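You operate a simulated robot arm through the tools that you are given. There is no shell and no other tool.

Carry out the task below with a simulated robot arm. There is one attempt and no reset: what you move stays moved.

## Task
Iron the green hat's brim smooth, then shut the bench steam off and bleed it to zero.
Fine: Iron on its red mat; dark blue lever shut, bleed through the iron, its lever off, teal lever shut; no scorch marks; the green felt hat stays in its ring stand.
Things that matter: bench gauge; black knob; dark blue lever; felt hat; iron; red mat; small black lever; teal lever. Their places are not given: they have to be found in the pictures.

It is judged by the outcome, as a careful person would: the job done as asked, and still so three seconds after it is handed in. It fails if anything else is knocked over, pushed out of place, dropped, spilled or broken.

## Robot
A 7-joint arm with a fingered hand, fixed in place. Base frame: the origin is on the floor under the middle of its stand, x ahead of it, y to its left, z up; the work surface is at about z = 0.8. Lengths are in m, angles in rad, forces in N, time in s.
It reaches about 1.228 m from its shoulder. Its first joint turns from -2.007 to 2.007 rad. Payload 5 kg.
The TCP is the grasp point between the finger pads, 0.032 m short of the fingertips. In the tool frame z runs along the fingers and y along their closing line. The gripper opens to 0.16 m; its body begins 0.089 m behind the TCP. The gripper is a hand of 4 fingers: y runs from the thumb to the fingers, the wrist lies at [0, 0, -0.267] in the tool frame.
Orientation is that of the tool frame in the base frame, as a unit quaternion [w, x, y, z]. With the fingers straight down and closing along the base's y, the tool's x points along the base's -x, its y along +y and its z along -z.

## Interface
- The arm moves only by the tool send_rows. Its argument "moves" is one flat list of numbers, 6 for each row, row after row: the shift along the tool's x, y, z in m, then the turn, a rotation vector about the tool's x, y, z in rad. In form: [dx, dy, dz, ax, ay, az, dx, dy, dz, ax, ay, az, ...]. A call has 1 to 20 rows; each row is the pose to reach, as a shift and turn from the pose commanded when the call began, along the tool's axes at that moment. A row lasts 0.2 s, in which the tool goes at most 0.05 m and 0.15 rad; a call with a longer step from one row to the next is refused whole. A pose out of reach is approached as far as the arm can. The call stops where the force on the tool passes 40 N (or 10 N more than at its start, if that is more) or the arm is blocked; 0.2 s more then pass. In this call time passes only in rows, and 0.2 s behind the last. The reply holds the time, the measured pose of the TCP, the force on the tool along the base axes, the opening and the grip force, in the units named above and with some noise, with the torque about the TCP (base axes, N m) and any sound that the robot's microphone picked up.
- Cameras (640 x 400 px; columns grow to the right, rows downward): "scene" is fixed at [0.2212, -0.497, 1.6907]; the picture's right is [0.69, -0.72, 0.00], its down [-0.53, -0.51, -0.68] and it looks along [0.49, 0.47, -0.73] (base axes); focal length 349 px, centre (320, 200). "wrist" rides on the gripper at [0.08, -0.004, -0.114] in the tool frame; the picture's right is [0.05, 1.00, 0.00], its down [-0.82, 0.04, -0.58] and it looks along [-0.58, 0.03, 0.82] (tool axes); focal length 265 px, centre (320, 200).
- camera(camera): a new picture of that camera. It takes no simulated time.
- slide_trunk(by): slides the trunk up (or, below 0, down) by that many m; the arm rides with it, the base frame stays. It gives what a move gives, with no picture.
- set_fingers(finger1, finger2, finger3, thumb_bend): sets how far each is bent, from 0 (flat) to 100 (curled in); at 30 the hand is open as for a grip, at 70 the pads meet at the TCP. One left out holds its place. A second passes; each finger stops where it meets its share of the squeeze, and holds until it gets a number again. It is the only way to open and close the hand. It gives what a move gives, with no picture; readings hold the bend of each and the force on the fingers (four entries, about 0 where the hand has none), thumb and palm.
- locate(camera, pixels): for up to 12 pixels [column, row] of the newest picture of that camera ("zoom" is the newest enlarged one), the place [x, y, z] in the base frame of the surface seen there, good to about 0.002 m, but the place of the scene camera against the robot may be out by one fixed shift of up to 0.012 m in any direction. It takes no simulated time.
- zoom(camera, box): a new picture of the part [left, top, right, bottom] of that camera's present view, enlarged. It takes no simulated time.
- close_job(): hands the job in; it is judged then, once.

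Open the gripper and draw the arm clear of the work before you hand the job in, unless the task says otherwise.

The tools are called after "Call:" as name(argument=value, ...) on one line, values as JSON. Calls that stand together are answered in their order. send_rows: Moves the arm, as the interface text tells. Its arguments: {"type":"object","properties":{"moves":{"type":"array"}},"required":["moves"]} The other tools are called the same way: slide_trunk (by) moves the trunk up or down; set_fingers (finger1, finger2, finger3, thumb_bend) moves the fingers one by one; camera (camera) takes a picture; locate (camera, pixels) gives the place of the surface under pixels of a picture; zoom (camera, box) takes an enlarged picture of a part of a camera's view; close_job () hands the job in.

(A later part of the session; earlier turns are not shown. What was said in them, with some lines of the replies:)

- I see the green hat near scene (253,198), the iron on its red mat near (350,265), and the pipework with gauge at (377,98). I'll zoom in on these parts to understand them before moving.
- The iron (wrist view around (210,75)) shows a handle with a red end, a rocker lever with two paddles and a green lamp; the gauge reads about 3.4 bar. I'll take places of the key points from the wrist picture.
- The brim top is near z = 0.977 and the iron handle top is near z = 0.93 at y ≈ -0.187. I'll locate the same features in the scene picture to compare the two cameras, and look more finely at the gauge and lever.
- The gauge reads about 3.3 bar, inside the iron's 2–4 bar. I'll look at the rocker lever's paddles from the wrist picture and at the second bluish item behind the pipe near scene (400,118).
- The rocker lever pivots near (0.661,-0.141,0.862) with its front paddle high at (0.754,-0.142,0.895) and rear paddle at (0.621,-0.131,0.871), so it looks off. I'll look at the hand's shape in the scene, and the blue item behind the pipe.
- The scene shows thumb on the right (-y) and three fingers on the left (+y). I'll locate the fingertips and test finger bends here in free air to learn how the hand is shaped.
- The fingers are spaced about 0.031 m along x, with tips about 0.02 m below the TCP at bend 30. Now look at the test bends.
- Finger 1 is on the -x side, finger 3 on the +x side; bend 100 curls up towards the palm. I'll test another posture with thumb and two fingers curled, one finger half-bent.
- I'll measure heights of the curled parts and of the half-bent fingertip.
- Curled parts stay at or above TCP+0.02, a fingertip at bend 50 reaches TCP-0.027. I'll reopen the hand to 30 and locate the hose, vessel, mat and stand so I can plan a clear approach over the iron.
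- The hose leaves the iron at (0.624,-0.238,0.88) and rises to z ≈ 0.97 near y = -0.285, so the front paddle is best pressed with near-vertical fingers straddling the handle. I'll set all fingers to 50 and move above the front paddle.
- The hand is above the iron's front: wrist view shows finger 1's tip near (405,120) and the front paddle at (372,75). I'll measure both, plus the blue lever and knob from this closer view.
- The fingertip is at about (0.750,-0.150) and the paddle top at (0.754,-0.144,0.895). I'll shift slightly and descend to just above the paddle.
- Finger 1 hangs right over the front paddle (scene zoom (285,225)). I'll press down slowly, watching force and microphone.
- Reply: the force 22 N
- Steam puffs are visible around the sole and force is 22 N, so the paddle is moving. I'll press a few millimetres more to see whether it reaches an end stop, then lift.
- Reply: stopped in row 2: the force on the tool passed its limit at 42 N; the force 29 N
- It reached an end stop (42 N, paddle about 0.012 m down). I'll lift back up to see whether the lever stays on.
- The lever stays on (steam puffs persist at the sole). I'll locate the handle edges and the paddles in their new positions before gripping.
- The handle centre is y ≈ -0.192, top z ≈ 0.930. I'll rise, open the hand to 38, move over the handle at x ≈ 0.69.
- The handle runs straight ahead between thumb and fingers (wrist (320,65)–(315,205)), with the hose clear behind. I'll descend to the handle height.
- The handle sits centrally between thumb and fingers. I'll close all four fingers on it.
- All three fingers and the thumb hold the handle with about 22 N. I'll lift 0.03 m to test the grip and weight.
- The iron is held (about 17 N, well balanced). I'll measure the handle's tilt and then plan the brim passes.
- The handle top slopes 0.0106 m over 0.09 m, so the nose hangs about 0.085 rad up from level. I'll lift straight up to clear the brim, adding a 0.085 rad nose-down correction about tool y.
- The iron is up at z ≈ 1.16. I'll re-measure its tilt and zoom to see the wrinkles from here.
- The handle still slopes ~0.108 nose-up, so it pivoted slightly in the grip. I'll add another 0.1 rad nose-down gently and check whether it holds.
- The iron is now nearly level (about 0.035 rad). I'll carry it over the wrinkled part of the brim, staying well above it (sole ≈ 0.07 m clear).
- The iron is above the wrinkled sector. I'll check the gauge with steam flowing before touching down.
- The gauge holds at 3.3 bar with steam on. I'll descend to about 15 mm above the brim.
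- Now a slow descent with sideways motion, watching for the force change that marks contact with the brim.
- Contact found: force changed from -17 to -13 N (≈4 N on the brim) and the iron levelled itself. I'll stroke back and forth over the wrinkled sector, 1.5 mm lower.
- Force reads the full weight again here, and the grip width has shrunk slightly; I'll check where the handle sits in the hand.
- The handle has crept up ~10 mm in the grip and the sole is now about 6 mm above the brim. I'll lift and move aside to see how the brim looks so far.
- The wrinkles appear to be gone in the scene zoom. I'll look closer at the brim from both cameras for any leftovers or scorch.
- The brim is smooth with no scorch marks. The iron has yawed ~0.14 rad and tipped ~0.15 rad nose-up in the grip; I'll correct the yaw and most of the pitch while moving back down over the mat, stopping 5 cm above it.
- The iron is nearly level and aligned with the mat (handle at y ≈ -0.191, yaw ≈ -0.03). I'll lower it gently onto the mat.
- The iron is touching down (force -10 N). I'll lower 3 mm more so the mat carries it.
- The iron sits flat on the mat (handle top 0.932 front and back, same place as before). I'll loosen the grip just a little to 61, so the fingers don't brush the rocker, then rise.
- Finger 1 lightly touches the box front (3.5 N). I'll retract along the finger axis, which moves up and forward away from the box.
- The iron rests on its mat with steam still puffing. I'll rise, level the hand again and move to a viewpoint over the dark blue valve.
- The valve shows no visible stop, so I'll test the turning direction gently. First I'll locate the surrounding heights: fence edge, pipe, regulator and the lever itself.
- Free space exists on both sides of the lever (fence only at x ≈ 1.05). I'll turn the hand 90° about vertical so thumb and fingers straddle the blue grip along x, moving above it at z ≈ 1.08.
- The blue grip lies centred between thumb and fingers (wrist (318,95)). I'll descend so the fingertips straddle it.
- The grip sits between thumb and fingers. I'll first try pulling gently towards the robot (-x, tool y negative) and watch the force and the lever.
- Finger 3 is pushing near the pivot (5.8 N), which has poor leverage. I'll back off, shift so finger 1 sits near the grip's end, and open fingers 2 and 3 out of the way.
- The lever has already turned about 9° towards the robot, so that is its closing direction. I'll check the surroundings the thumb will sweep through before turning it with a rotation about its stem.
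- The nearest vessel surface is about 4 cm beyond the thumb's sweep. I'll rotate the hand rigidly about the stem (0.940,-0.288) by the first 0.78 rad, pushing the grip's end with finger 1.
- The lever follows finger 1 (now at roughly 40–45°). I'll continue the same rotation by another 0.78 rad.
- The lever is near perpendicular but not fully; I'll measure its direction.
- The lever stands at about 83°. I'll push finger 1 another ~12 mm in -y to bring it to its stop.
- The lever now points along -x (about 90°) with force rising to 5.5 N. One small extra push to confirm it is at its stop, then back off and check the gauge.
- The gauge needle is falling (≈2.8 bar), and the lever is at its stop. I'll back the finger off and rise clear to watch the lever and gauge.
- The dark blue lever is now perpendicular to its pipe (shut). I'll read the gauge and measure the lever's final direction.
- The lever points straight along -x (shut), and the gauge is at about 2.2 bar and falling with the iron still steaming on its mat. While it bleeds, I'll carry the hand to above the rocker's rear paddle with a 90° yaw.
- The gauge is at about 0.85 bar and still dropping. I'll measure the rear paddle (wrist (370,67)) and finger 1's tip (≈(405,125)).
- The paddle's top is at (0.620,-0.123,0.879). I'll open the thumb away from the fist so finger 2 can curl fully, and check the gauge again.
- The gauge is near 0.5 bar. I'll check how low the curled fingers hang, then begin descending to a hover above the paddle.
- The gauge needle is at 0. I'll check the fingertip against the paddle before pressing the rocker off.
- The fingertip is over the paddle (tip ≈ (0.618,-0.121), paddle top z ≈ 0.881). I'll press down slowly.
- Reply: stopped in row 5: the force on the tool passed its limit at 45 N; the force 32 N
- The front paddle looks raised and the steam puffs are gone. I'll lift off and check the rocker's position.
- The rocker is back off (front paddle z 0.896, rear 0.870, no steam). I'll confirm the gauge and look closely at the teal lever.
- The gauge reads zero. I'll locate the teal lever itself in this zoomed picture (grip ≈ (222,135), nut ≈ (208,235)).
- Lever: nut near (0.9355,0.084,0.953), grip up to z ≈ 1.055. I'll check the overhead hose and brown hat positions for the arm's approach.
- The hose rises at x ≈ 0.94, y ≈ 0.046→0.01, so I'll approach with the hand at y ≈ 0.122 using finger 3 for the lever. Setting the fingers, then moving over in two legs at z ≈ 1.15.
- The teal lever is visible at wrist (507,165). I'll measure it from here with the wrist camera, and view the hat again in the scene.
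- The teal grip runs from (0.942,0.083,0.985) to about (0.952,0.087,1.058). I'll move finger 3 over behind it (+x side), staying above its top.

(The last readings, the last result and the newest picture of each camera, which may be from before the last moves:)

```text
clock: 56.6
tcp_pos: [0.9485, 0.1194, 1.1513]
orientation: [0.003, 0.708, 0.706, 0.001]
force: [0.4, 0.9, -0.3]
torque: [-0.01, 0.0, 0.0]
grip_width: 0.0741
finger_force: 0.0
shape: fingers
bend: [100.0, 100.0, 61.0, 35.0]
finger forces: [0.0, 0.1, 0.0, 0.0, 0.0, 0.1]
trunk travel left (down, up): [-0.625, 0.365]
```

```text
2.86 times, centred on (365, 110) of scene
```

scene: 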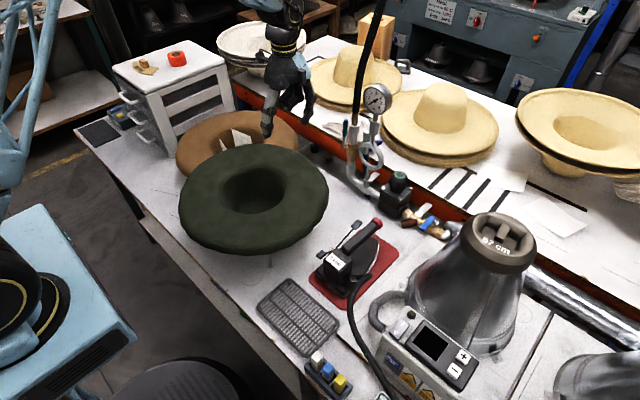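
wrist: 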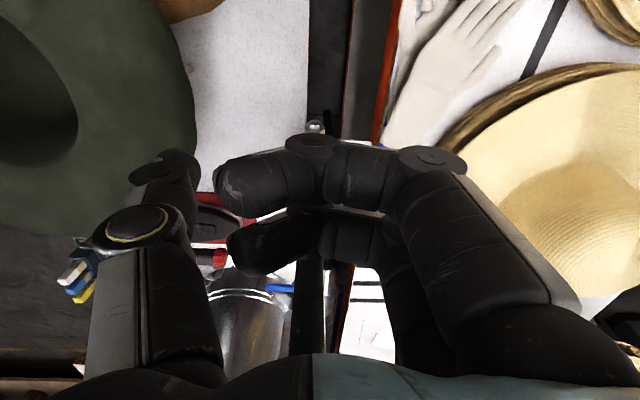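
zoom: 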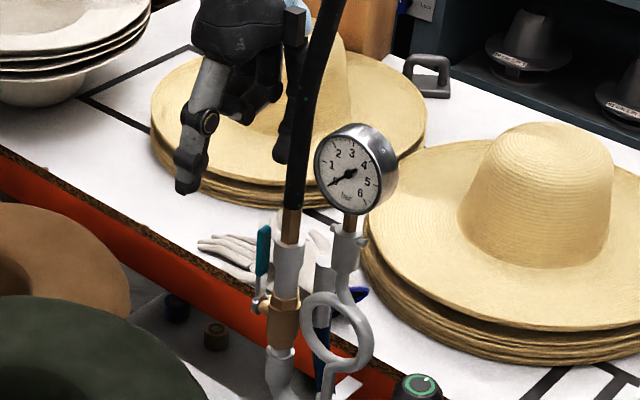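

Finger 3 hangs beyond the teal lever, clear of the hose. I'll descend to bring its tip behind the grip's upper half.

Call:
send_rows(moves=[0, 0, 0.03, 0, 0, 0, 0, 0, 0.06, 0, 0, 0, 0, 0, 0.085, 0, 0, 0, 0, 0, 0.1, 0, 0, 0])

Call:
camera(camera="wrist")

Call:
zoom(camera="scene", box=[320, 70, 400, 170])

```text
clock: 57.6
tcp_pos: [0.9477, 0.1188, 1.0503]
orientation: [0.002, 0.707, 0.707, 0.002]
force: [-0.1, 0.1, 0.7]
torque: [0.01, 0.01, 0.02]
grip_width: 0.0741
finger_force: 0.0
shape: fingers
bend: [100.0, 100.0, 61.0, 35.0]
finger forces: [0.1, 0.1, 0.0, 0.0, 0.1, 0.0]
trunk travel left (down, up): [-0.625, 0.365]
```

```text
taken
```

wrist: 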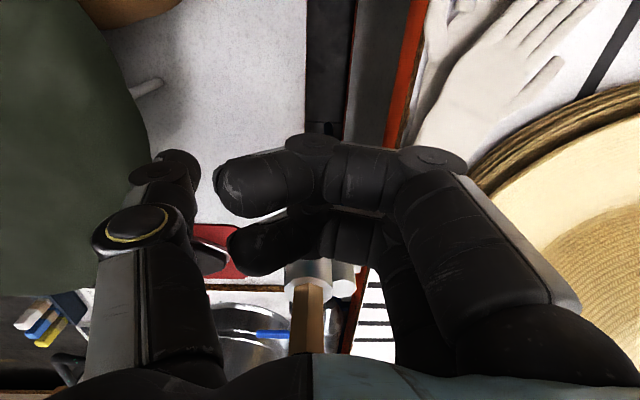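

```text
4.00 times, centred on (360, 120) of scene
```

zoom: 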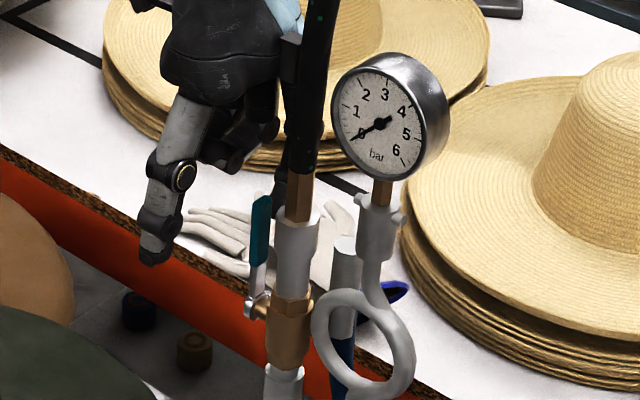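

Finger 3 is behind the teal grip. I'll pull gently towards -x and watch force.

Call:
send_rows(moves=[0, -0.01, 0, 0, 0, 0, 0, -0.018, 0, 0, 0, 0, 0, -0.026, 0, 0, 0, 0])

Call:
zoom(camera="scene", box=[320, 70, 400, 170])

```text
clock: 58.4
tcp_pos: [0.9223, 0.1206, 1.0518]
orientation: [0.002, 0.707, 0.707, 0.001]
force: [2.3, 0.8, 1.8]
torque: [-0.11, -0.14, 0.11]
grip_width: 0.0739
finger_force: 0.7
shape: fingers
bend: [100.0, 100.0, 60.0, 35.0]
finger forces: [0.0, 0.0, 2.3, 0.0, 0.1, 0.0]
trunk travel left (down, up): [-0.625, 0.365]
```

```text
4.00 times, centred on (360, 120) of scene
```

zoom: 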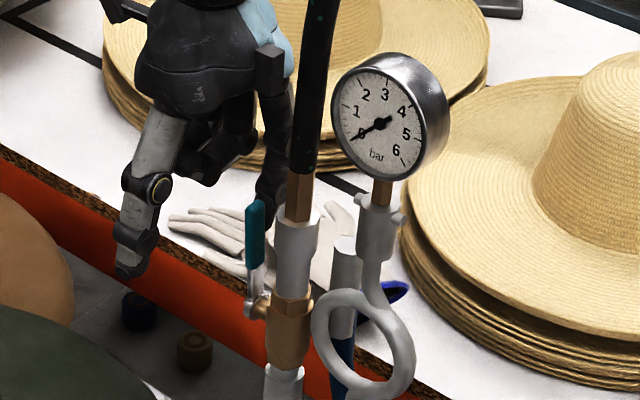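

It moves under ~2 N. I'll follow the lever's arc through about 45°.

Call:
send_rows(moves=[0, -0.011, 0.001, 0, 0, 0, 0, -0.0212, 0.003, 0, 0, 0, 0, -0.031, 0.006, 0, 0, 0, 0, -0.039, 0.009, 0, 0, 0, 0, -0.048, 0.013, 0, 0, 0, 0, -0.056, 0.017, 0, 0, 0])

Call:
zoom(camera="scene", box=[320, 70, 400, 170])

Call:
camera(camera="wrist")

```text
clock: 59.8
tcp_pos: [0.8669, 0.1195, 1.0335]
orientation: [0.002, 0.708, 0.707, 0.001]
force: [2.1, 1.7, 0.3]
torque: [0.01, -0.1, 0.1]
grip_width: 0.0742
finger_force: 1.0
shape: fingers
bend: [100.0, 100.0, 58.0, 35.0]
finger forces: [0.0, 0.0, 1.8, 0.0, 0.0, 0.1]
trunk travel left (down, up): [-0.625, 0.365]
```

```text
4.00 times, centred on (360, 120) of scene
```

zoom: 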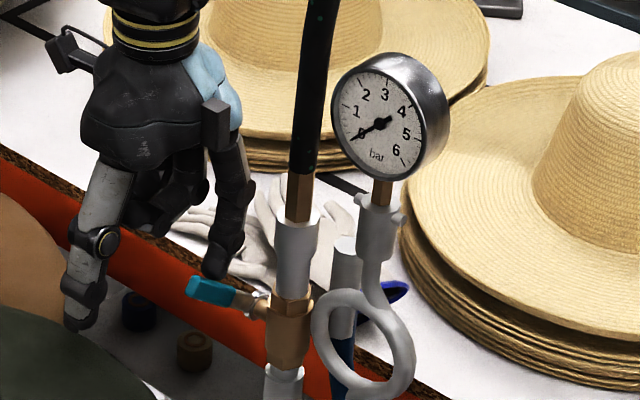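

```text
taken
```

wrist: 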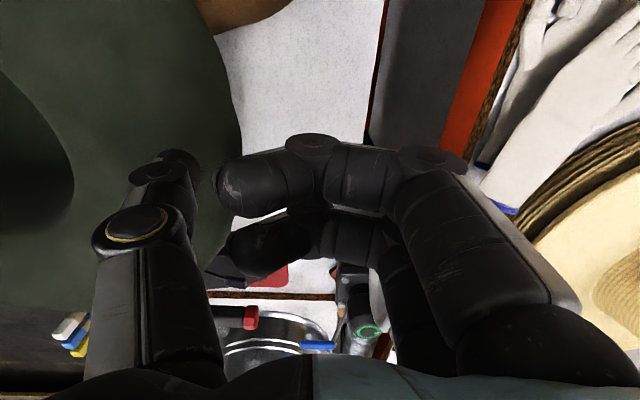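

The lever is well over (gauge still 0). The thumb would come down near the green brim as I finish, so I'll curl it first and measure the lever.

Call:
set_fingers(thumb_bend=90)

Call:
zoom(camera="scene", box=[330, 100, 400, 180])

Call:
locate(camera="scene", pixels=[[308, 142], [313, 144], [319, 146], [325, 147], [330, 125]])

```text
clock: 60.8
tcp_pos: [0.8668, 0.1202, 1.0338]
orientation: [0.002, 0.708, 0.706, 0.001]
force: [0.8, 0.6, 0.1]
torque: [0.0, -0.02, 0.0]
grip_width: 0.0455
finger_force: 0.4
shape: fingers
bend: [100.0, 100.0, 60.0, 82.0]
finger forces: [0.1, 0.0, 0.4, 0.1, 0.0, 0.0]
trunk travel left (down, up): [-0.625, 0.365]
```

```text
5.00 times, centred on (365, 140) of scene
```

zoom: 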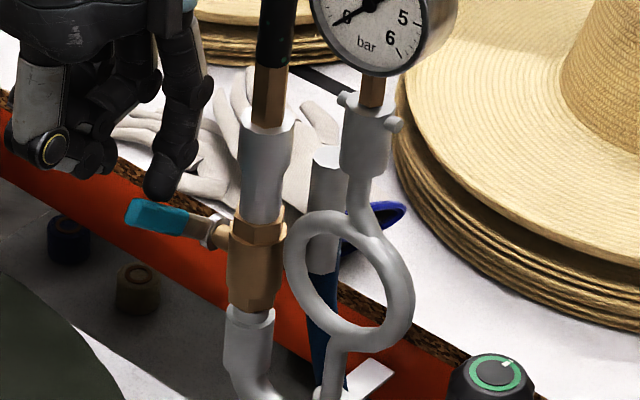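

```text
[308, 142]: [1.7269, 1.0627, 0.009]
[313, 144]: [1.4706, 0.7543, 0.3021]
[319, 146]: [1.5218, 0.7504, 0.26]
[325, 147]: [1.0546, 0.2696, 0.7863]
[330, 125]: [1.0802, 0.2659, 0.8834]
```

Call:
locate(camera="zoom", pixels=[[132, 212], [155, 216], [180, 222], [200, 228], [215, 235], [165, 180]])

```text
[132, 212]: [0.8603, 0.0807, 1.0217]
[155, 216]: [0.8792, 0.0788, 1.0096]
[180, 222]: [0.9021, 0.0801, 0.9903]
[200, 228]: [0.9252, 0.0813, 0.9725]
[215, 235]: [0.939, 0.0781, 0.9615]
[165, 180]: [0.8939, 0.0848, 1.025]
```

The teal lever is at about 53° from vertical. I'll continue the arc down to horizontal with finger 3 pressing from above.

Call:
send_rows(moves=[0, -0.01, 0.01, 0, 0, 0, 0, -0.0191, 0.0199, 0, 0, 0, 0, -0.0225, 0.026, 0, 0, 0, 0, -0.025, 0.031, 0, 0, 0, 0, -0.0275, 0.037, 0, 0, 0, 0, -0.029, 0.043, 0, 0, 0])

Call:
zoom(camera="scene", box=[330, 100, 400, 180])

Call:
locate(camera="zoom", pixels=[[132, 255], [120, 250], [155, 250], [180, 246], [200, 240], [215, 235]])

```text
clock: 62.2
tcp_pos: [0.8389, 0.119, 0.9941]
orientation: [0.004, 0.708, 0.706, 0.002]
force: [3.4, -0.1, 18.8]
torque: [-0.67, -0.79, 0.13]
grip_width: 0.0452
finger_force: 9.2
shape: fingers
bend: [100.0, 100.0, 62.0, 82.0]
finger forces: [0.0, 0.0, 18.4, 0.0, 0.0, 0.0]
trunk travel left (down, up): [-0.625, 0.365]
```

```text
5.00 times, centred on (365, 140) of scene
```

zoom: 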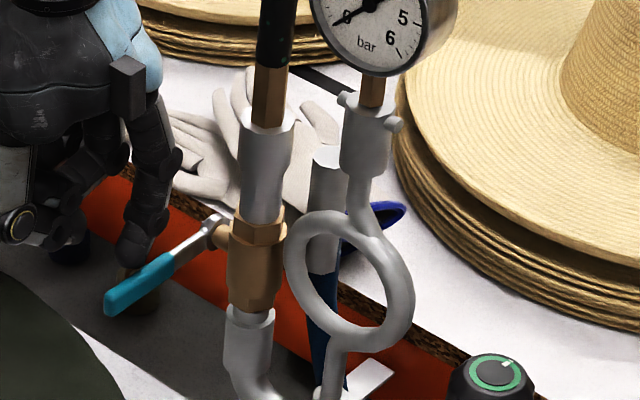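

```text
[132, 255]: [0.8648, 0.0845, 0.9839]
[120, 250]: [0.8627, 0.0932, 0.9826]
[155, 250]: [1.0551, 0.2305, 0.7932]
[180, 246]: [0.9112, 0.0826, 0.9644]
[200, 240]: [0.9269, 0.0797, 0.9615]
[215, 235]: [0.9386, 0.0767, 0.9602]
```

Force rose to 19 N, so the lever has met its stop. I'll measure its angle.

Call:
locate(camera="zoom", pixels=[[165, 265], [150, 275], [125, 290], [112, 297], [190, 248]])

```text
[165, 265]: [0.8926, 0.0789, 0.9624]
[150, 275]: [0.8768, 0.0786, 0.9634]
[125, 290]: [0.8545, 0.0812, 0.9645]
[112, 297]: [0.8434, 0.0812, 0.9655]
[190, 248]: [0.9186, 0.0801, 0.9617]
```

The teal lever is horizontal (z ≈ 0.962–0.966 along its length), i.e. shut. I'll lift straight up, then withdraw clear of the work and unwind the yaw.

Call:
send_rows(moves=[0, 0, -0.02, 0, 0, 0, 0, 0, -0.06, 0, 0, 0, 0, 0, -0.1, 0, 0, 0, 0, 0, -0.15, 0, 0, 0, 0, -0.03, -0.2, 0, 0, 0, 0, -0.06, -0.235, 0, 0, 0, -0.01, -0.09, -0.27, 0, 0, -0.14, -0.02, -0.115, -0.29, 0, 0, -0.28, -0.03, -0.14, -0.3, 0, 0, -0.42, -0.04, -0.16, -0.305, 0, 0, -0.56, -0.05, -0.175, -0.305, 0, 0, -0.7, -0.06, -0.185, -0.305, 0, 0, -0.84, -0.07, -0.195, -0.305, 0, 0, -0.98, -0.08, -0.2, -0.305, 0, 0, -1.12, -0.09, -0.2, -0.305, 0, 0, -1.26, -0.095, -0.2, -0.305, 0, 0, -1.4, -0.1, -0.2, -0.305, 0, 0, -1.5708])

Call:
set_fingers(finger1=30, finger2=30, finger3=30, thumb_bend=30)

Call:
camera(camera="scene")

Call:
camera(camera="wrist")

```text
refused: row 5 steps farther than a row can; nothing moved
```

```text
clock: 63.1
tcp_pos: [0.845, 0.1201, 0.9949]
orientation: [0.007, 0.708, 0.706, 0.007]
force: [26.4, -0.1, 13.1]
torque: [0.01, 0.09, -0.04]
grip_width: 0.1122
finger_force: 14.9
shape: fingers
bend: [30.0, 30.0, 30.0, 51.0]
finger forces: [0.0, 0.0, 0.0, 0.0, 29.8, 0.0]
trunk travel left (down, up): [-0.625, 0.365]
stopped: the force on the tool passed its limit at 40 N (the readings are from after the stop); the commanded pose is now the measured one
```

```text
taken
```

scene: 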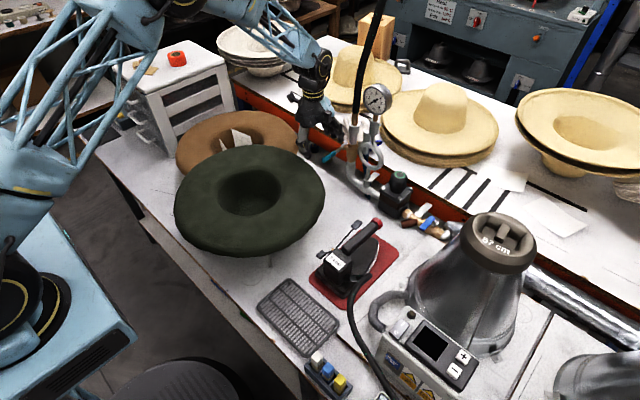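

```text
taken
```

wrist: 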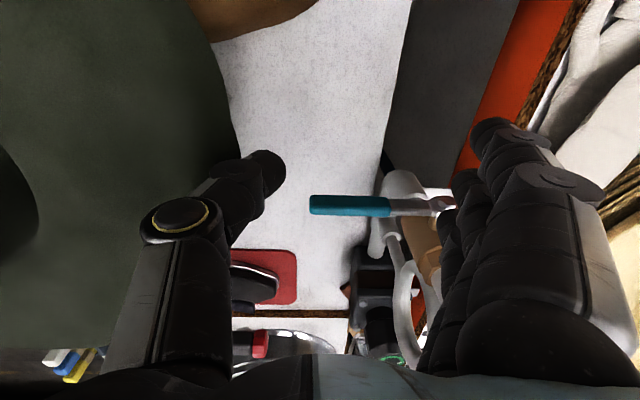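

The move was refused because one row was too long, and the thumb opened against the green brim (30 N). I'll bend the thumb back off the hat at once and check the hat.

Call:
set_fingers(thumb_bend=80)

Call:
camera(camera="scene")

Call:
zoom(camera="scene", box=[170, 130, 340, 270])

Call:
camera(camera="wrist")

```text
clock: 64.1
tcp_pos: [0.839, 0.1194, 0.9924]
orientation: [0.004, 0.707, 0.707, 0.003]
force: [-0.4, -1.3, 0.1]
torque: [0.02, 0.04, -0.03]
grip_width: 0.0748
finger_force: 0.1
shape: fingers
bend: [30.0, 30.0, 30.0, 80.0]
finger forces: [0.0, 0.0, 0.1, 0.0, 0.0, 0.0]
trunk travel left (down, up): [-0.625, 0.365]
```

```text
taken
```

scene: 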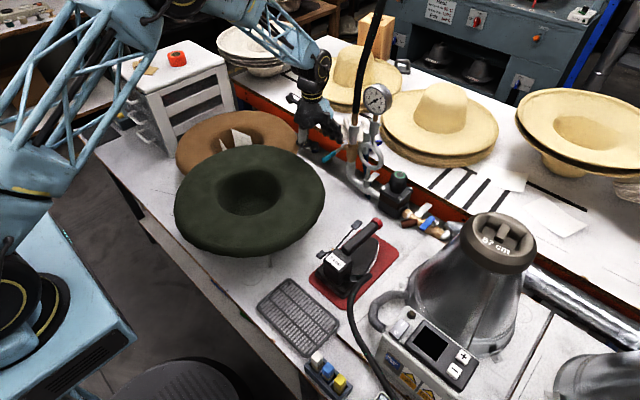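

```text
2.86 times, centred on (255, 200) of scene
```

zoom: 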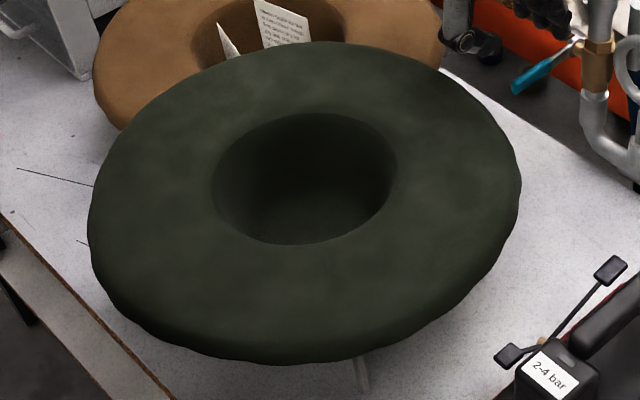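

```text
taken
```

wrist: 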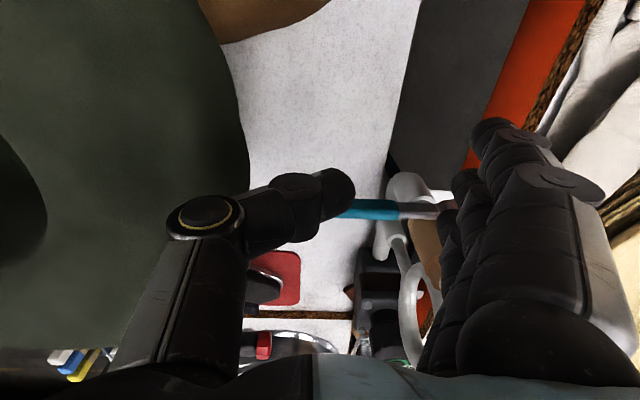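

The hat has shifted about 1 cm (brim moved left ~4 px) but still looks upright in its stand. I'll raise the hand straight up first, in allowed steps, then inspect the hat and stand.

Call:
send_rows(moves=[0, 0, -0.01, 0, 0, 0, 0, 0, -0.03, 0, 0, 0, 0, 0, -0.06, 0, 0, 0, 0, 0, -0.1, 0, 0, 0, 0, 0, -0.14, 0, 0, 0, 0, 0, -0.18, 0, 0, 0, 0, 0, -0.22, 0, 0, 0])

Call:
camera(camera="scene")

Call:
locate(camera="scene", pixels=[[200, 200], [230, 160], [260, 155], [295, 160], [315, 190], [310, 215], [280, 230], [240, 240], [200, 230], [185, 215], [250, 190], [269, 258]])

Call:
camera(camera="wrist")

```text
clock: 65.7
tcp_pos: [0.8374, 0.1192, 1.2141]
orientation: [0.004, 0.708, 0.707, 0.003]
force: [-0.7, -0.3, 0.1]
torque: [-0.04, -0.03, 0.0]
grip_width: 0.0752
finger_force: 0.1
shape: fingers
bend: [30.0, 30.0, 30.0, 80.0]
finger forces: [0.1, 0.0, 0.0, 0.0, 0.1, 0.0]
trunk travel left (down, up): [-0.625, 0.365]
```

```text
taken
```

scene: 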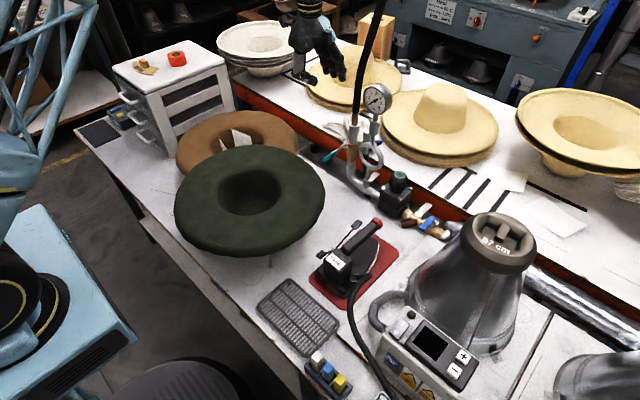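

```text
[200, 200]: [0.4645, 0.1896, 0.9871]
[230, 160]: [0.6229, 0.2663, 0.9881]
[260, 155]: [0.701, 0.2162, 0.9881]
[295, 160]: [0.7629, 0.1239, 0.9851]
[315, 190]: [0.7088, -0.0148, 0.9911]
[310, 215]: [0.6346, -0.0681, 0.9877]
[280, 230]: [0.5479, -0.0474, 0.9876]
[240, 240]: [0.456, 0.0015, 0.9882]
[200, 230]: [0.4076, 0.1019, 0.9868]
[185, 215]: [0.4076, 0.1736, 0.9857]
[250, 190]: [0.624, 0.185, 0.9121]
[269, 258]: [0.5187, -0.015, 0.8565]
```

```text
taken
```

wrist: 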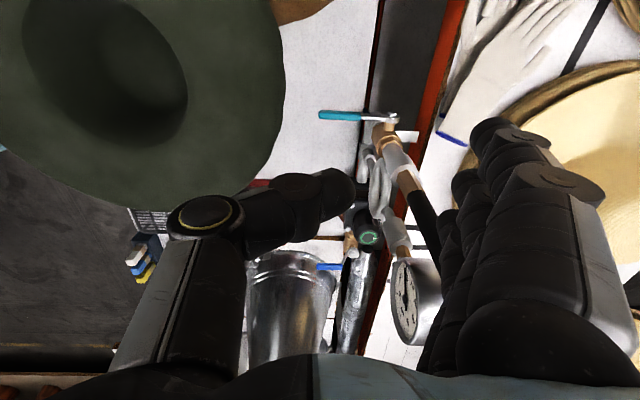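

The brim is still level all round (raw z 0.985–0.991, same as before), so the hat is upright. I'll compare the stand's leg and hat position with the earlier picture.

Call:
zoom(camera="scene", box=[170, 170, 340, 290])

Call:
zoom(camera="scene", box=[170, 90, 340, 270])

Call:
zoom(camera="scene", box=[240, 230, 300, 290])

```text
3.33 times, centred on (255, 230) of scene
```

zoom: 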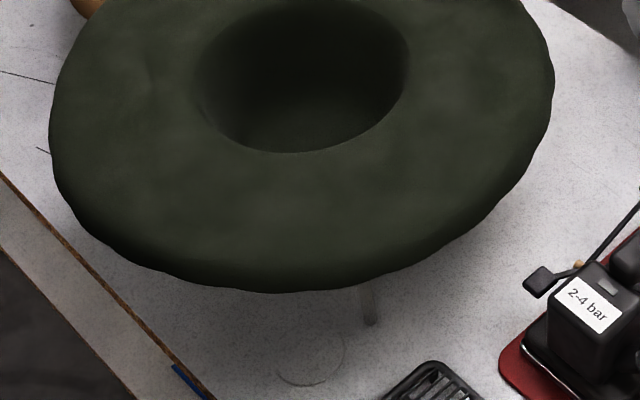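

```text
2.22 times, centred on (255, 180) of scene
```

zoom: 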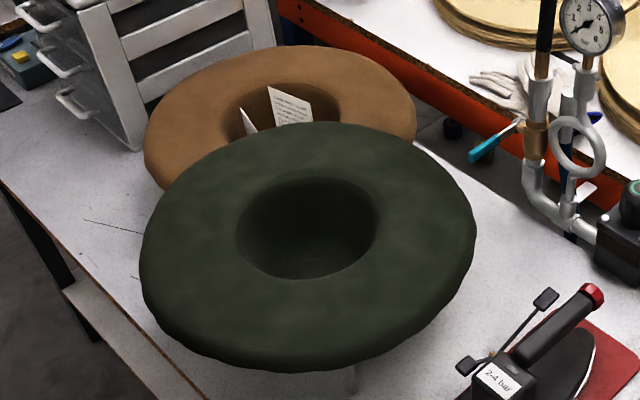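

```text
6.67 times, centred on (270, 260) of scene
```

zoom: 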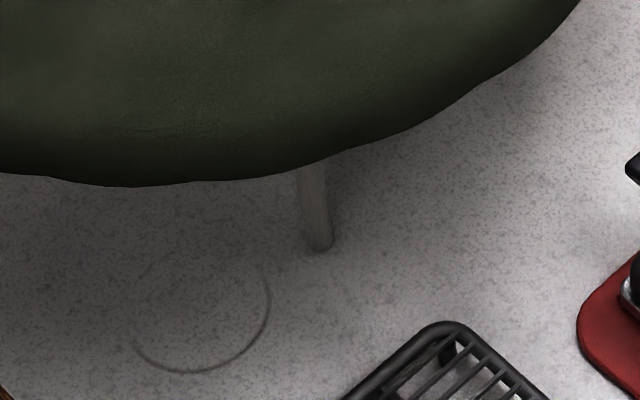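

The stand's foot has not moved (still at zoom (371,323)); the hat slid about 1 cm towards -x inside its ring. I'll go back to the starting pose so I can compare the wrist picture directly with the first one.

Call:
send_rows(moves=[-0.009, -0.017, -0.007, 0, 0, -0.131, -0.018, -0.033, -0.014, 0, 0, -0.262, -0.026, -0.05, -0.021, 0, 0, -0.393, -0.035, -0.066, -0.028, 0, 0, -0.524, -0.044, -0.083, -0.035, 0, 0, -0.654, -0.052, -0.099, -0.042, 0, 0, -0.785, -0.061, -0.116, -0.049, 0, 0, -0.916, -0.07, -0.132, -0.056, 0, 0, -1.047, -0.078, -0.149, -0.063, 0, 0, -1.178, -0.087, -0.165, -0.07, 0, 0, -1.309, -0.096, -0.182, -0.077, 0, 0, -1.44, -0.104, -0.198, -0.084, 0, 0, -1.5708])

Call:
set_fingers(finger1=30, finger2=30, finger3=30, thumb_bend=30)

Call:
camera(camera="wrist")

Call:
camera(camera="scene")

```text
clock: 68.3
tcp_pos: [0.6376, 0.0162, 1.2957]
orientation: [0.005, 0.0, 1.0, 0.0]
force: [-0.4, 0.3, 0.3]
torque: [-0.01, -0.03, -0.01]
grip_width: 0.0749
finger_force: 0.1
shape: fingers
bend: [30.0, 30.0, 30.0, 80.0]
finger forces: [0.0, 0.0, 0.0, 0.1, 0.1, 0.1]
trunk travel left (down, up): [-0.625, 0.365]
```

```text
clock: 69.3
tcp_pos: [0.638, 0.0173, 1.2941]
orientation: [0.006, 0.001, 1.0, -0.001]
force: [0.3, 1.0, 0.1]
torque: [0.05, 0.02, 0.0]
grip_width: 0.1703
finger_force: 0.0
shape: fingers
bend: [30.0, 30.0, 30.0, 30.0]
finger forces: [0.0, 0.0, 0.0, 0.1, 0.0, 0.0]
trunk travel left (down, up): [-0.625, 0.365]
```

```text
taken
```

wrist: 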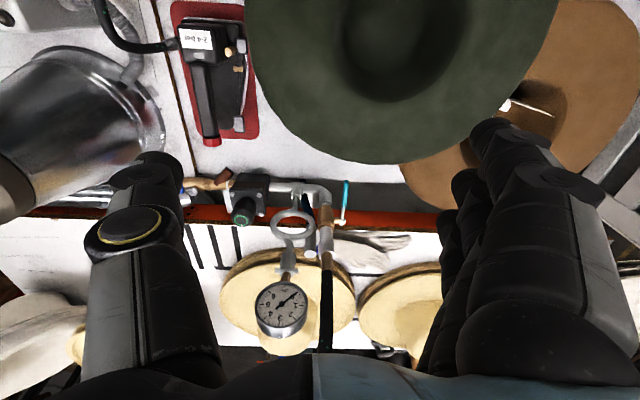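

```text
taken
```

scene: 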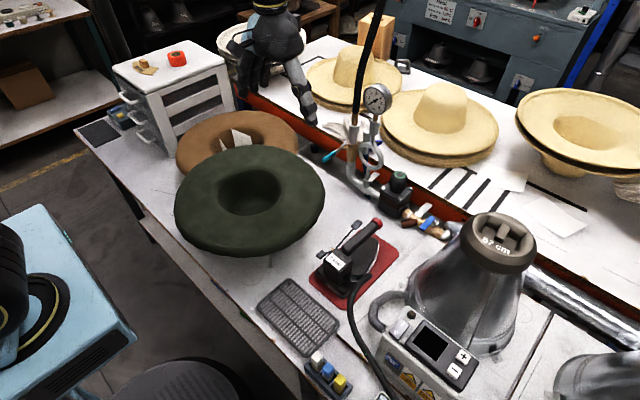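

Compared with the first wrist picture the brim's front edge moved from row ~171 to ~164, roughly 1 cm towards -x. I'll take precise edge and hole points.

Call:
locate(camera="wrist", pixels=[[262, 80], [270, 105], [300, 142], [340, 158], [380, 161], [420, 157], [455, 143], [545, 30], [390, 50], [345, 40], [385, 95], [440, 60]])

Call:
zoom(camera="wrist", box=[240, 0, 480, 180])

```text
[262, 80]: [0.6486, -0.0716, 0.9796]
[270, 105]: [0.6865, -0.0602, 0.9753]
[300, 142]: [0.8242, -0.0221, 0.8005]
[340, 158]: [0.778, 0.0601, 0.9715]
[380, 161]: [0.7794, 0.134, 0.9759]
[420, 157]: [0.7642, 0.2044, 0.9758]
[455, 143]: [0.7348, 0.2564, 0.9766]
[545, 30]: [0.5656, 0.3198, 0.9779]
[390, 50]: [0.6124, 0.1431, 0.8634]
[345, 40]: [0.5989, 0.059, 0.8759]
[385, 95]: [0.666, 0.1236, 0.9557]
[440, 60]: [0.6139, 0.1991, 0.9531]
```

```text
2.22 times, centred on (360, 90) of wrist
```

zoom: 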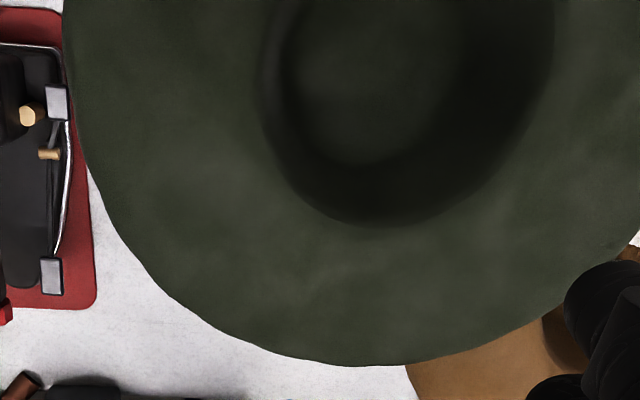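

The hat is level and at the same height (crown floor still z 0.863), just about 10 mm towards -x. I'll nudge it back gently from inside the crown: close the fingers to a compact shape and move above the hole's middle.

Call:
set_fingers(finger1=69, finger2=69, finger3=69, thumb_bend=69)

Call:
send_rows(moves=[0.015, 0.03, 0.0, 0, 0, 0, 0.03, 0.065, 0.01, 0, 0, 0, 0.043, 0.095, 0.03, 0, 0, 0, 0.043, 0.095, 0.07, 0, 0, 0, 0.043, 0.095, 0.11, 0, 0, 0, 0.043, 0.095, 0.15, 0, 0, 0, 0.043, 0.095, 0.19, 0, 0, 0])

Call:
camera(camera="wrist")

Call:
zoom(camera="scene", box=[170, 90, 340, 270])

```text
clock: 70.3
tcp_pos: [0.6373, 0.0165, 1.2958]
orientation: [0.006, 0.0, 1.0, 0.0]
force: [-0.1, 0.2, 0.0]
torque: [-0.03, 0.0, -0.05]
grip_width: 0.0261
finger_force: 0.0
shape: fingers
bend: [69.0, 69.0, 69.0, 69.0]
finger forces: [0.0, 0.0, 0.1, 0.1, 0.0, 0.0]
trunk travel left (down, up): [-0.625, 0.365]
```

```text
clock: 71.9
tcp_pos: [0.5989, 0.1121, 1.1041]
orientation: [0.005, 0.0, 1.0, -0.001]
force: [0.4, 0.1, 0.3]
torque: [0.01, 0.0, 0.0]
grip_width: 0.0258
finger_force: 0.0
shape: fingers
bend: [69.0, 69.0, 69.0, 69.0]
finger forces: [0.0, 0.0, 0.0, 0.0, 0.0, 0.1]
trunk travel left (down, up): [-0.625, 0.365]
```

```text
taken
```

wrist: 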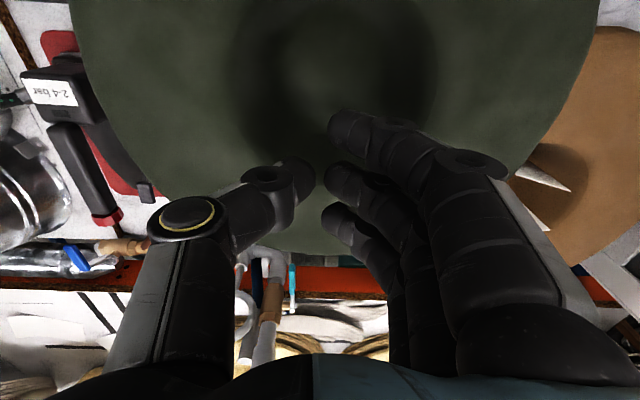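

```text
2.22 times, centred on (255, 180) of scene
```

zoom: 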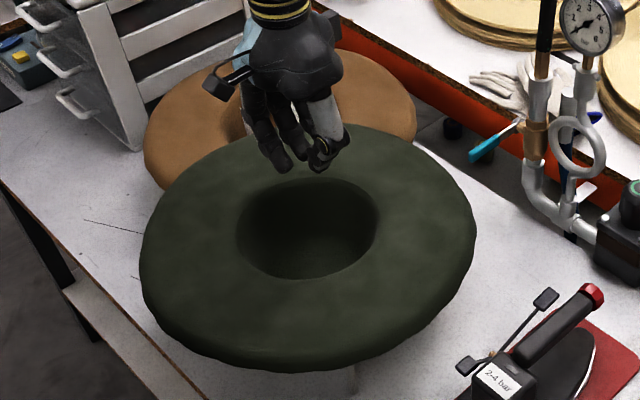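

I'll locate the hole's walls from this close view to set a safe entry and contact point.

Call:
locate(camera="wrist", pixels=[[245, 90], [255, 60], [432, 90], [425, 60], [300, 150], [320, 150], [315, 140], [290, 135], [320, 60], [345, 115], [335, 210], [300, 165]])

```text
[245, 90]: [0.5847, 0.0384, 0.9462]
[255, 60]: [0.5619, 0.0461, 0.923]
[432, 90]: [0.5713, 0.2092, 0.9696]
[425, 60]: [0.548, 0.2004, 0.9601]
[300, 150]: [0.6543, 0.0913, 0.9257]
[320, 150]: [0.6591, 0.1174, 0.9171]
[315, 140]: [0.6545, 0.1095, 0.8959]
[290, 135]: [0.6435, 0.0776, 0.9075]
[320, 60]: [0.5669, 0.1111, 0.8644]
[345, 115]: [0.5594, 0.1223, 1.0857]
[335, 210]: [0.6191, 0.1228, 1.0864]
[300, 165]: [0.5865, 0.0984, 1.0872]
```

The +x inner wall is at x ≈ 0.66 (z ≈ 0.92) and finger 3's outer side is near x ≈ 0.64. I'll lower the fingertips into the crown without touching it.

Call:
send_rows(moves=[0, 0.002, 0.04, 0, 0, 0, 0, 0.002, 0.08, 0, 0, 0, 0, 0.002, 0.115, 0, 0, 0, 0, 0.002, 0.135, 0, 0, 0, 0, 0.002, 0.145, 0, 0, 0])

Call:
camera(camera="wrist")

Call:
zoom(camera="scene", box=[170, 90, 340, 270])

```text
clock: 73.1
tcp_pos: [0.598, 0.1132, 0.9584]
orientation: [0.005, 0.001, 1.0, 0.0]
force: [-0.6, 0.9, 0.3]
torque: [0.03, 0.01, 0.02]
grip_width: 0.0262
finger_force: 0.1
shape: fingers
bend: [69.0, 69.0, 69.0, 69.0]
finger forces: [0.0, 0.0, 0.0, 0.0, 0.0, 0.0]
trunk travel left (down, up): [-0.625, 0.365]
```

```text
taken
```

wrist: 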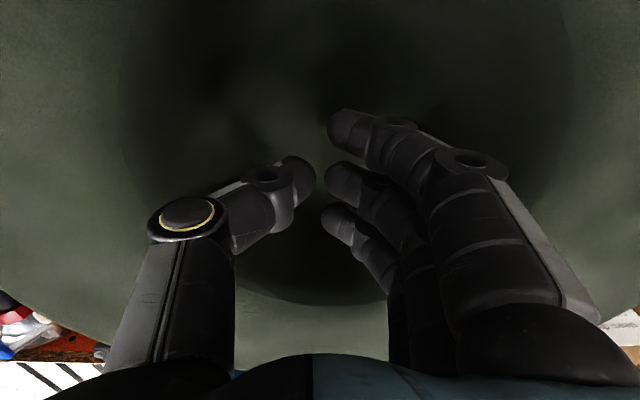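

```text
2.22 times, centred on (255, 180) of scene
```

zoom: 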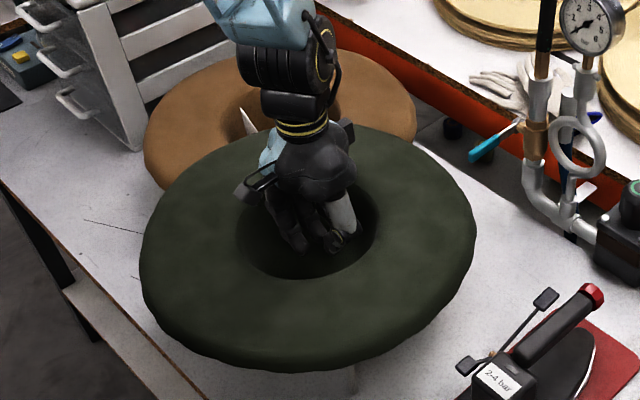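

No contact yet. I'll move +x (tool -x) slowly until the force shows contact with the crown wall.

Call:
send_rows(moves=[-0.006, 0, 0, 0, 0, 0, -0.011, 0, 0, 0, 0, 0, -0.015, 0, 0, 0, 0, 0])

```text
clock: 73.9
tcp_pos: [0.6135, 0.1113, 0.9593]
orientation: [0.005, 0.001, 1.0, -0.001]
force: [-0.5, 0.5, 0.0]
torque: [0.01, 0.02, -0.01]
grip_width: 0.0258
finger_force: 0.0
shape: fingers
bend: [69.0, 69.0, 69.0, 69.0]
finger forces: [0.0, 0.1, 0.1, 0.1, 0.0, 0.0]
trunk travel left (down, up): [-0.625, 0.365]
```

No contact yet; I'll continue in 3 mm steps.

Call:
send_rows(moves=[-0.003, 0, 0, 0, 0, 0, -0.006, 0, 0, 0, 0, 0])

Call:
zoom(camera="scene", box=[170, 90, 340, 270])

```text
clock: 74.5
tcp_pos: [0.6193, 0.1137, 0.9593]
orientation: [0.005, 0.001, 1.0, -0.002]
force: [0.7, 0.1, 0.1]
torque: [0.03, 0.02, 0.01]
grip_width: 0.0259
finger_force: 0.0
shape: fingers
bend: [69.0, 69.0, 69.0, 69.0]
finger forces: [0.0, 0.1, 0.1, 0.1, 0.0, 0.0]
trunk travel left (down, up): [-0.625, 0.365]
```

```text
2.22 times, centred on (255, 180) of scene
```

zoom: 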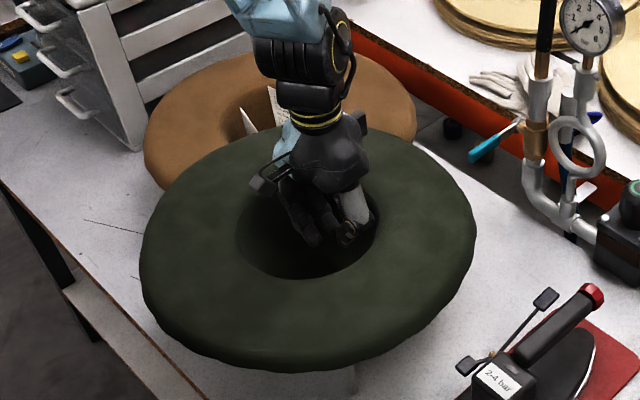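

Still free. Continuing in 2–3 mm steps.

Call:
send_rows(moves=[-0.003, 0, 0, 0, 0, 0, -0.006, 0, 0, 0, 0, 0])

Call:
zoom(camera="scene", box=[170, 90, 340, 270])

```text
clock: 75.1
tcp_pos: [0.6253, 0.1132, 0.9601]
orientation: [0.005, 0.001, 1.0, 0.0]
force: [-1.0, -0.5, -0.2]
torque: [0.0, 0.03, 0.0]
grip_width: 0.0258
finger_force: 0.4
shape: fingers
bend: [69.0, 69.0, 69.0, 69.0]
finger forces: [0.1, 0.0, 1.0, 0.0, 0.1, 0.0]
trunk travel left (down, up): [-0.625, 0.365]
```

```text
2.22 times, centred on (255, 180) of scene
```

zoom: 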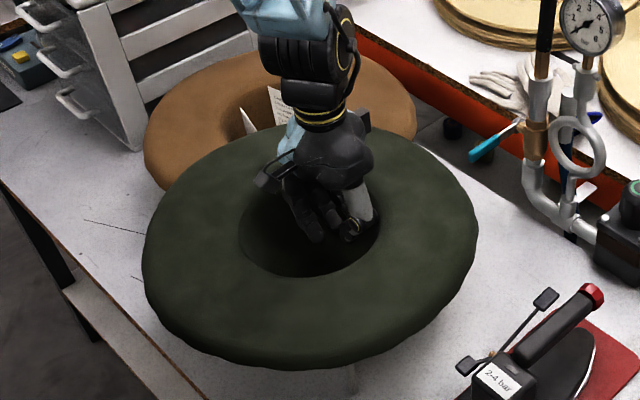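

Contact with about 1 N, and the hat is sliding back smoothly (right edge 476→478 in the zoom; original 485). I'll continue a few millimetres.

Call:
send_rows(moves=[-0.002, 0, 0, 0, 0, 0, -0.004, 0, 0, 0, 0, 0, -0.006, 0, 0, 0, 0, 0])

Call:
zoom(camera="scene", box=[170, 90, 340, 270])

```text
clock: 75.9
tcp_pos: [0.6313, 0.1132, 0.9605]
orientation: [0.005, 0.001, 1.0, 0.0]
force: [-1.1, 0.5, 0.1]
torque: [0.0, 0.0, 0.02]
grip_width: 0.0258
finger_force: 0.7
shape: fingers
bend: [69.0, 69.0, 69.0, 69.0]
finger forces: [0.0, 0.0, 1.1, 0.1, 0.0, 0.0]
trunk travel left (down, up): [-0.625, 0.365]
```

```text
2.22 times, centred on (255, 180) of scene
```

zoom: 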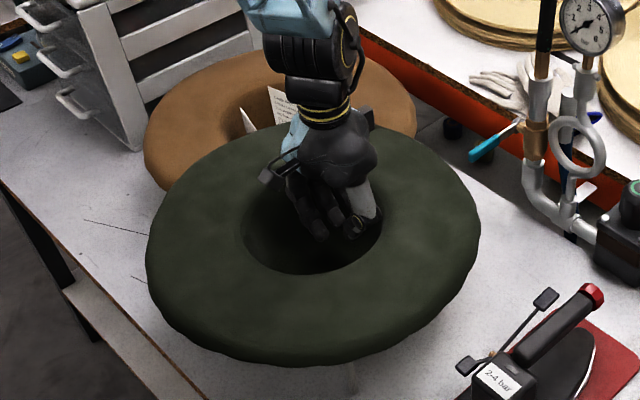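

The hat slides with about 1 N; the zoom shows left/right edges at 146/481 versus 150/485 originally. I'll push 4 mm more in +x.

Call:
send_rows(moves=[-0.002, 0, 0, 0, 0, 0, -0.004, 0, 0, 0, 0, 0])

Call:
zoom(camera="scene", box=[170, 90, 340, 270])

Call:
zoom(camera="scene", box=[170, 170, 340, 290])

```text
clock: 76.5
tcp_pos: [0.6357, 0.1135, 0.9606]
orientation: [0.006, 0.0, 1.0, 0.0]
force: [-1.1, -0.3, -0.1]
torque: [-0.04, 0.03, 0.03]
grip_width: 0.026
finger_force: 0.6
shape: fingers
bend: [69.0, 69.0, 69.0, 69.0]
finger forces: [0.1, 0.0, 1.3, 0.0, 0.0, 0.1]
trunk travel left (down, up): [-0.625, 0.365]
```

```text
2.22 times, centred on (255, 180) of scene
```

zoom: 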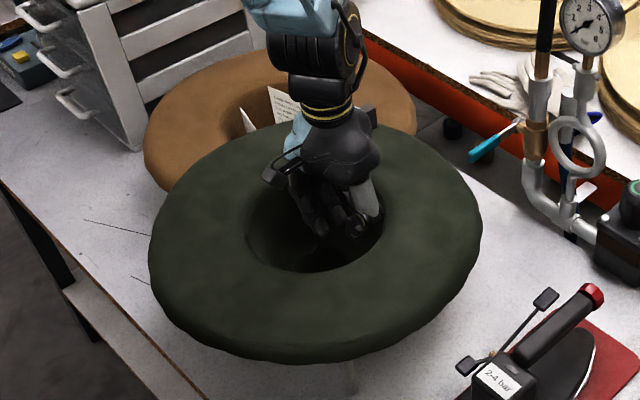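

```text
3.33 times, centred on (255, 230) of scene
```

zoom: 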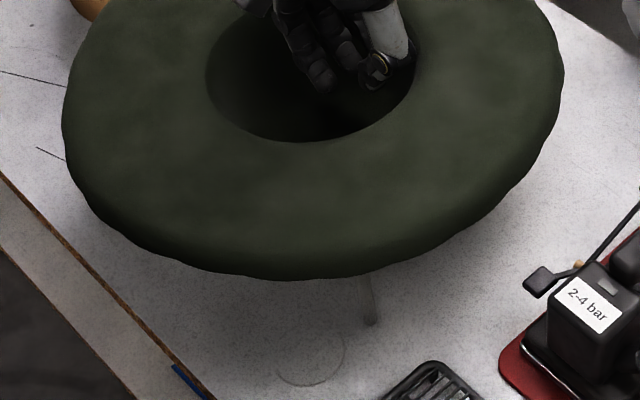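

The hat is back within a few millimetres of its original place (edges 62/564 versus 64/567) and the stand foot is unmoved. I'll ease the finger off the wall and rise out of the crown.

Call:
send_rows(moves=[0.01, 0, 0, 0, 0, 0, 0.022, 0, 0, 0, 0, 0, 0.025, 0, -0.03, 0, 0, 0, 0.025, 0, -0.07, 0, 0, 0, 0.025, 0, -0.11, 0, 0, 0, 0.025, 0, -0.155, 0, 0, 0, 0.025, 0, -0.2, 0, 0, 0, 0.02, -0.02, -0.24, 0, 0, 0, 0.01, -0.05, -0.275, 0, 0, 0, 0, -0.08, -0.305, 0, 0, 0, -0.002, -0.097, -0.335, 0, 0, 0])

Call:
set_fingers(finger1=30, finger2=30, finger3=30, thumb_bend=30)

Call:
camera(camera="scene")

Call:
camera(camera="wrist")

```text
clock: 78.9
tcp_pos: [0.635, 0.0149, 1.2956]
orientation: [0.005, 0.0, 1.0, 0.0]
force: [0.0, -0.2, 0.7]
torque: [0.01, 0.0, -0.03]
grip_width: 0.026
finger_force: 0.0
shape: fingers
bend: [69.0, 69.0, 69.0, 69.0]
finger forces: [0.1, 0.1, 0.0, 0.0, 0.0, 0.1]
trunk travel left (down, up): [-0.625, 0.365]
```

```text
clock: 79.9
tcp_pos: [0.6354, 0.0156, 1.2943]
orientation: [0.006, 0.001, 1.0, 0.0]
force: [-1.0, -0.2, -0.4]
torque: [0.01, 0.0, 0.01]
grip_width: 0.1699
finger_force: 0.2
shape: fingers
bend: [30.0, 30.0, 30.0, 30.0]
finger forces: [0.1, 0.0, 0.1, 0.0, 0.0, 0.0]
trunk travel left (down, up): [-0.625, 0.365]
```

```text
taken
```

scene: 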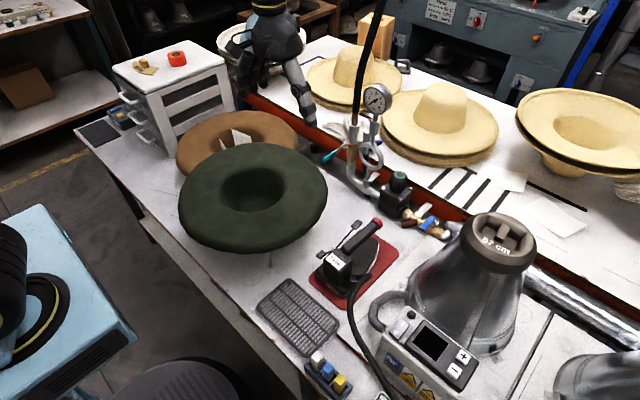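

```text
taken
```

wrist: 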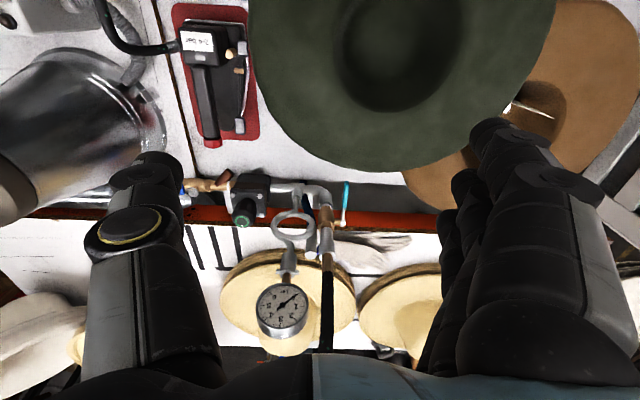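

The arm is clear at the start pose with the hand open. I'll do a last check of every item: hat, iron and rocker, blue lever, teal lever, gauge.

Call:
zoom(camera="scene", box=[170, 120, 340, 270])

Call:
zoom(camera="scene", box=[310, 200, 400, 310])

Call:
zoom(camera="scene", box=[310, 70, 470, 250])

Call:
zoom(camera="scene", box=[355, 75, 400, 120])

Call:
zoom(camera="wrist", box=[150, 0, 270, 160])

Call:
locate(camera="scene", pixels=[[200, 200], [230, 158], [260, 152], [297, 160], [318, 190], [312, 212], [282, 230], [240, 238], [200, 225], [188, 210]])

```text
2.67 times, centred on (255, 195) of scene
```

zoom: 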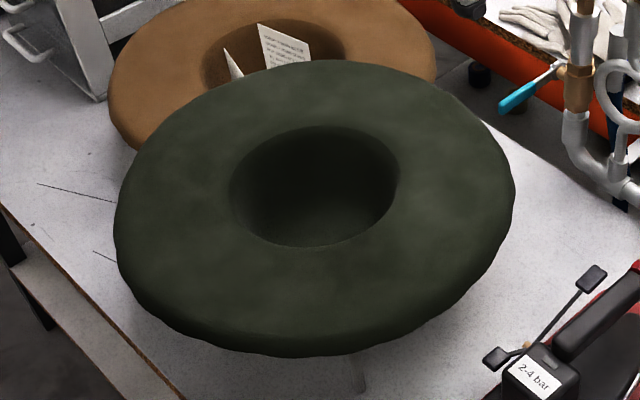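

```text
3.64 times, centred on (355, 255) of scene
```

zoom: 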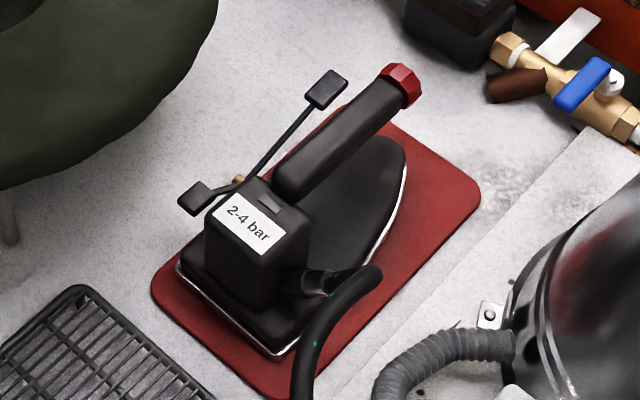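

```text
2.22 times, centred on (390, 160) of scene
```

zoom: 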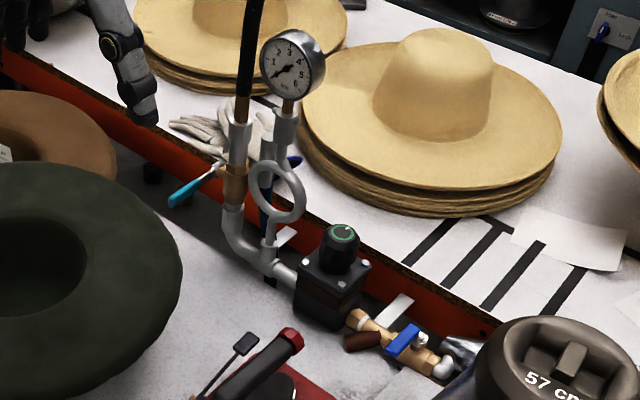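

```text
8.89 times, centred on (378, 98) of scene
```

zoom: 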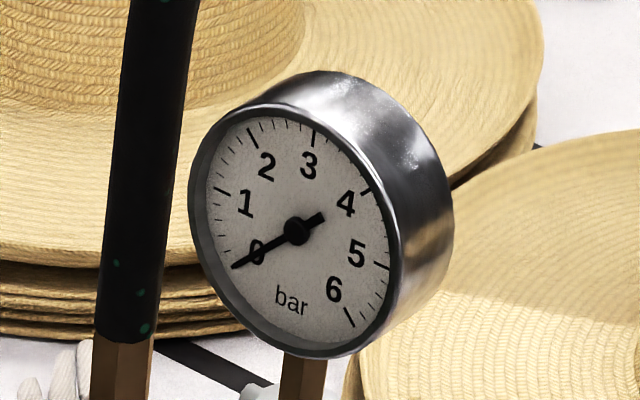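

```text
2.50 times, centred on (210, 80) of wrist
```

zoom: 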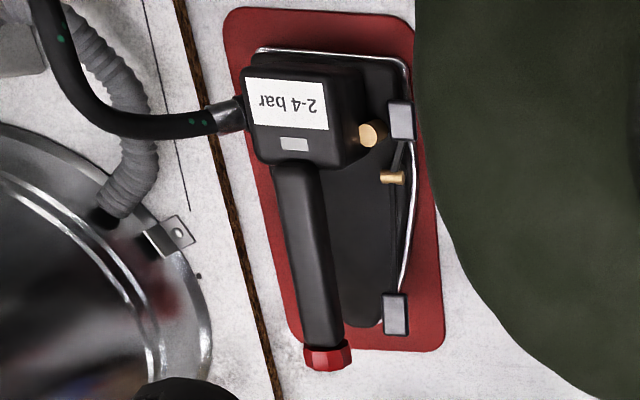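

```text
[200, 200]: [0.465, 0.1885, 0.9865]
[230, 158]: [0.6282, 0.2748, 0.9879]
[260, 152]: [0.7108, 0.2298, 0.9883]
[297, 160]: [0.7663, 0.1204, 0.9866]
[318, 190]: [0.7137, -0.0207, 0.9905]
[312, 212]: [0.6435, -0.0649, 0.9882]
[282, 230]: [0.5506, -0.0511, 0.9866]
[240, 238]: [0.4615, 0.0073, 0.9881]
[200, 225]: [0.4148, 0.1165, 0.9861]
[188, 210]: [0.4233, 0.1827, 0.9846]
```

Everything checks out. The brim is smooth with no scorch, and the hat is level in its unmoved stand, a few millimetres from where it began. The iron is on its red mat with its lever off, the dark blue and teal levers are both crosswise, and the gauge is at 0. The arm is clear and open, so I'm handing in.

Call:
close_job()

```text
The job is handed in.
```

The green hat's brim is ironed smooth with no scorch marks. The bench steam is shut off and the gauge reads zero. I have handed the job in, but I haven't seen the judging result.

- **Iron:** it is back on its red mat with its small black lever off.
- **Steam:** I shut the dark blue lever first and bled the line through the iron until the gauge read zero. Then I turned the iron's lever off and shut the teal lever. I left the black knob alone, since the gauge already read 3.3 bar, within the iron's 2–4 bar.
- **Hat:** it stayed level in its ring stand, and the stand did not move. While I was withdrawing from the teal lever, my thumb pushed the brim and slid the hat about 1 cm. I nudged it back from inside the crown, and it now sits a few millimetres (about 3–5 mm) from where it started.
- **Arm:** it is clear of the work with the hand open.
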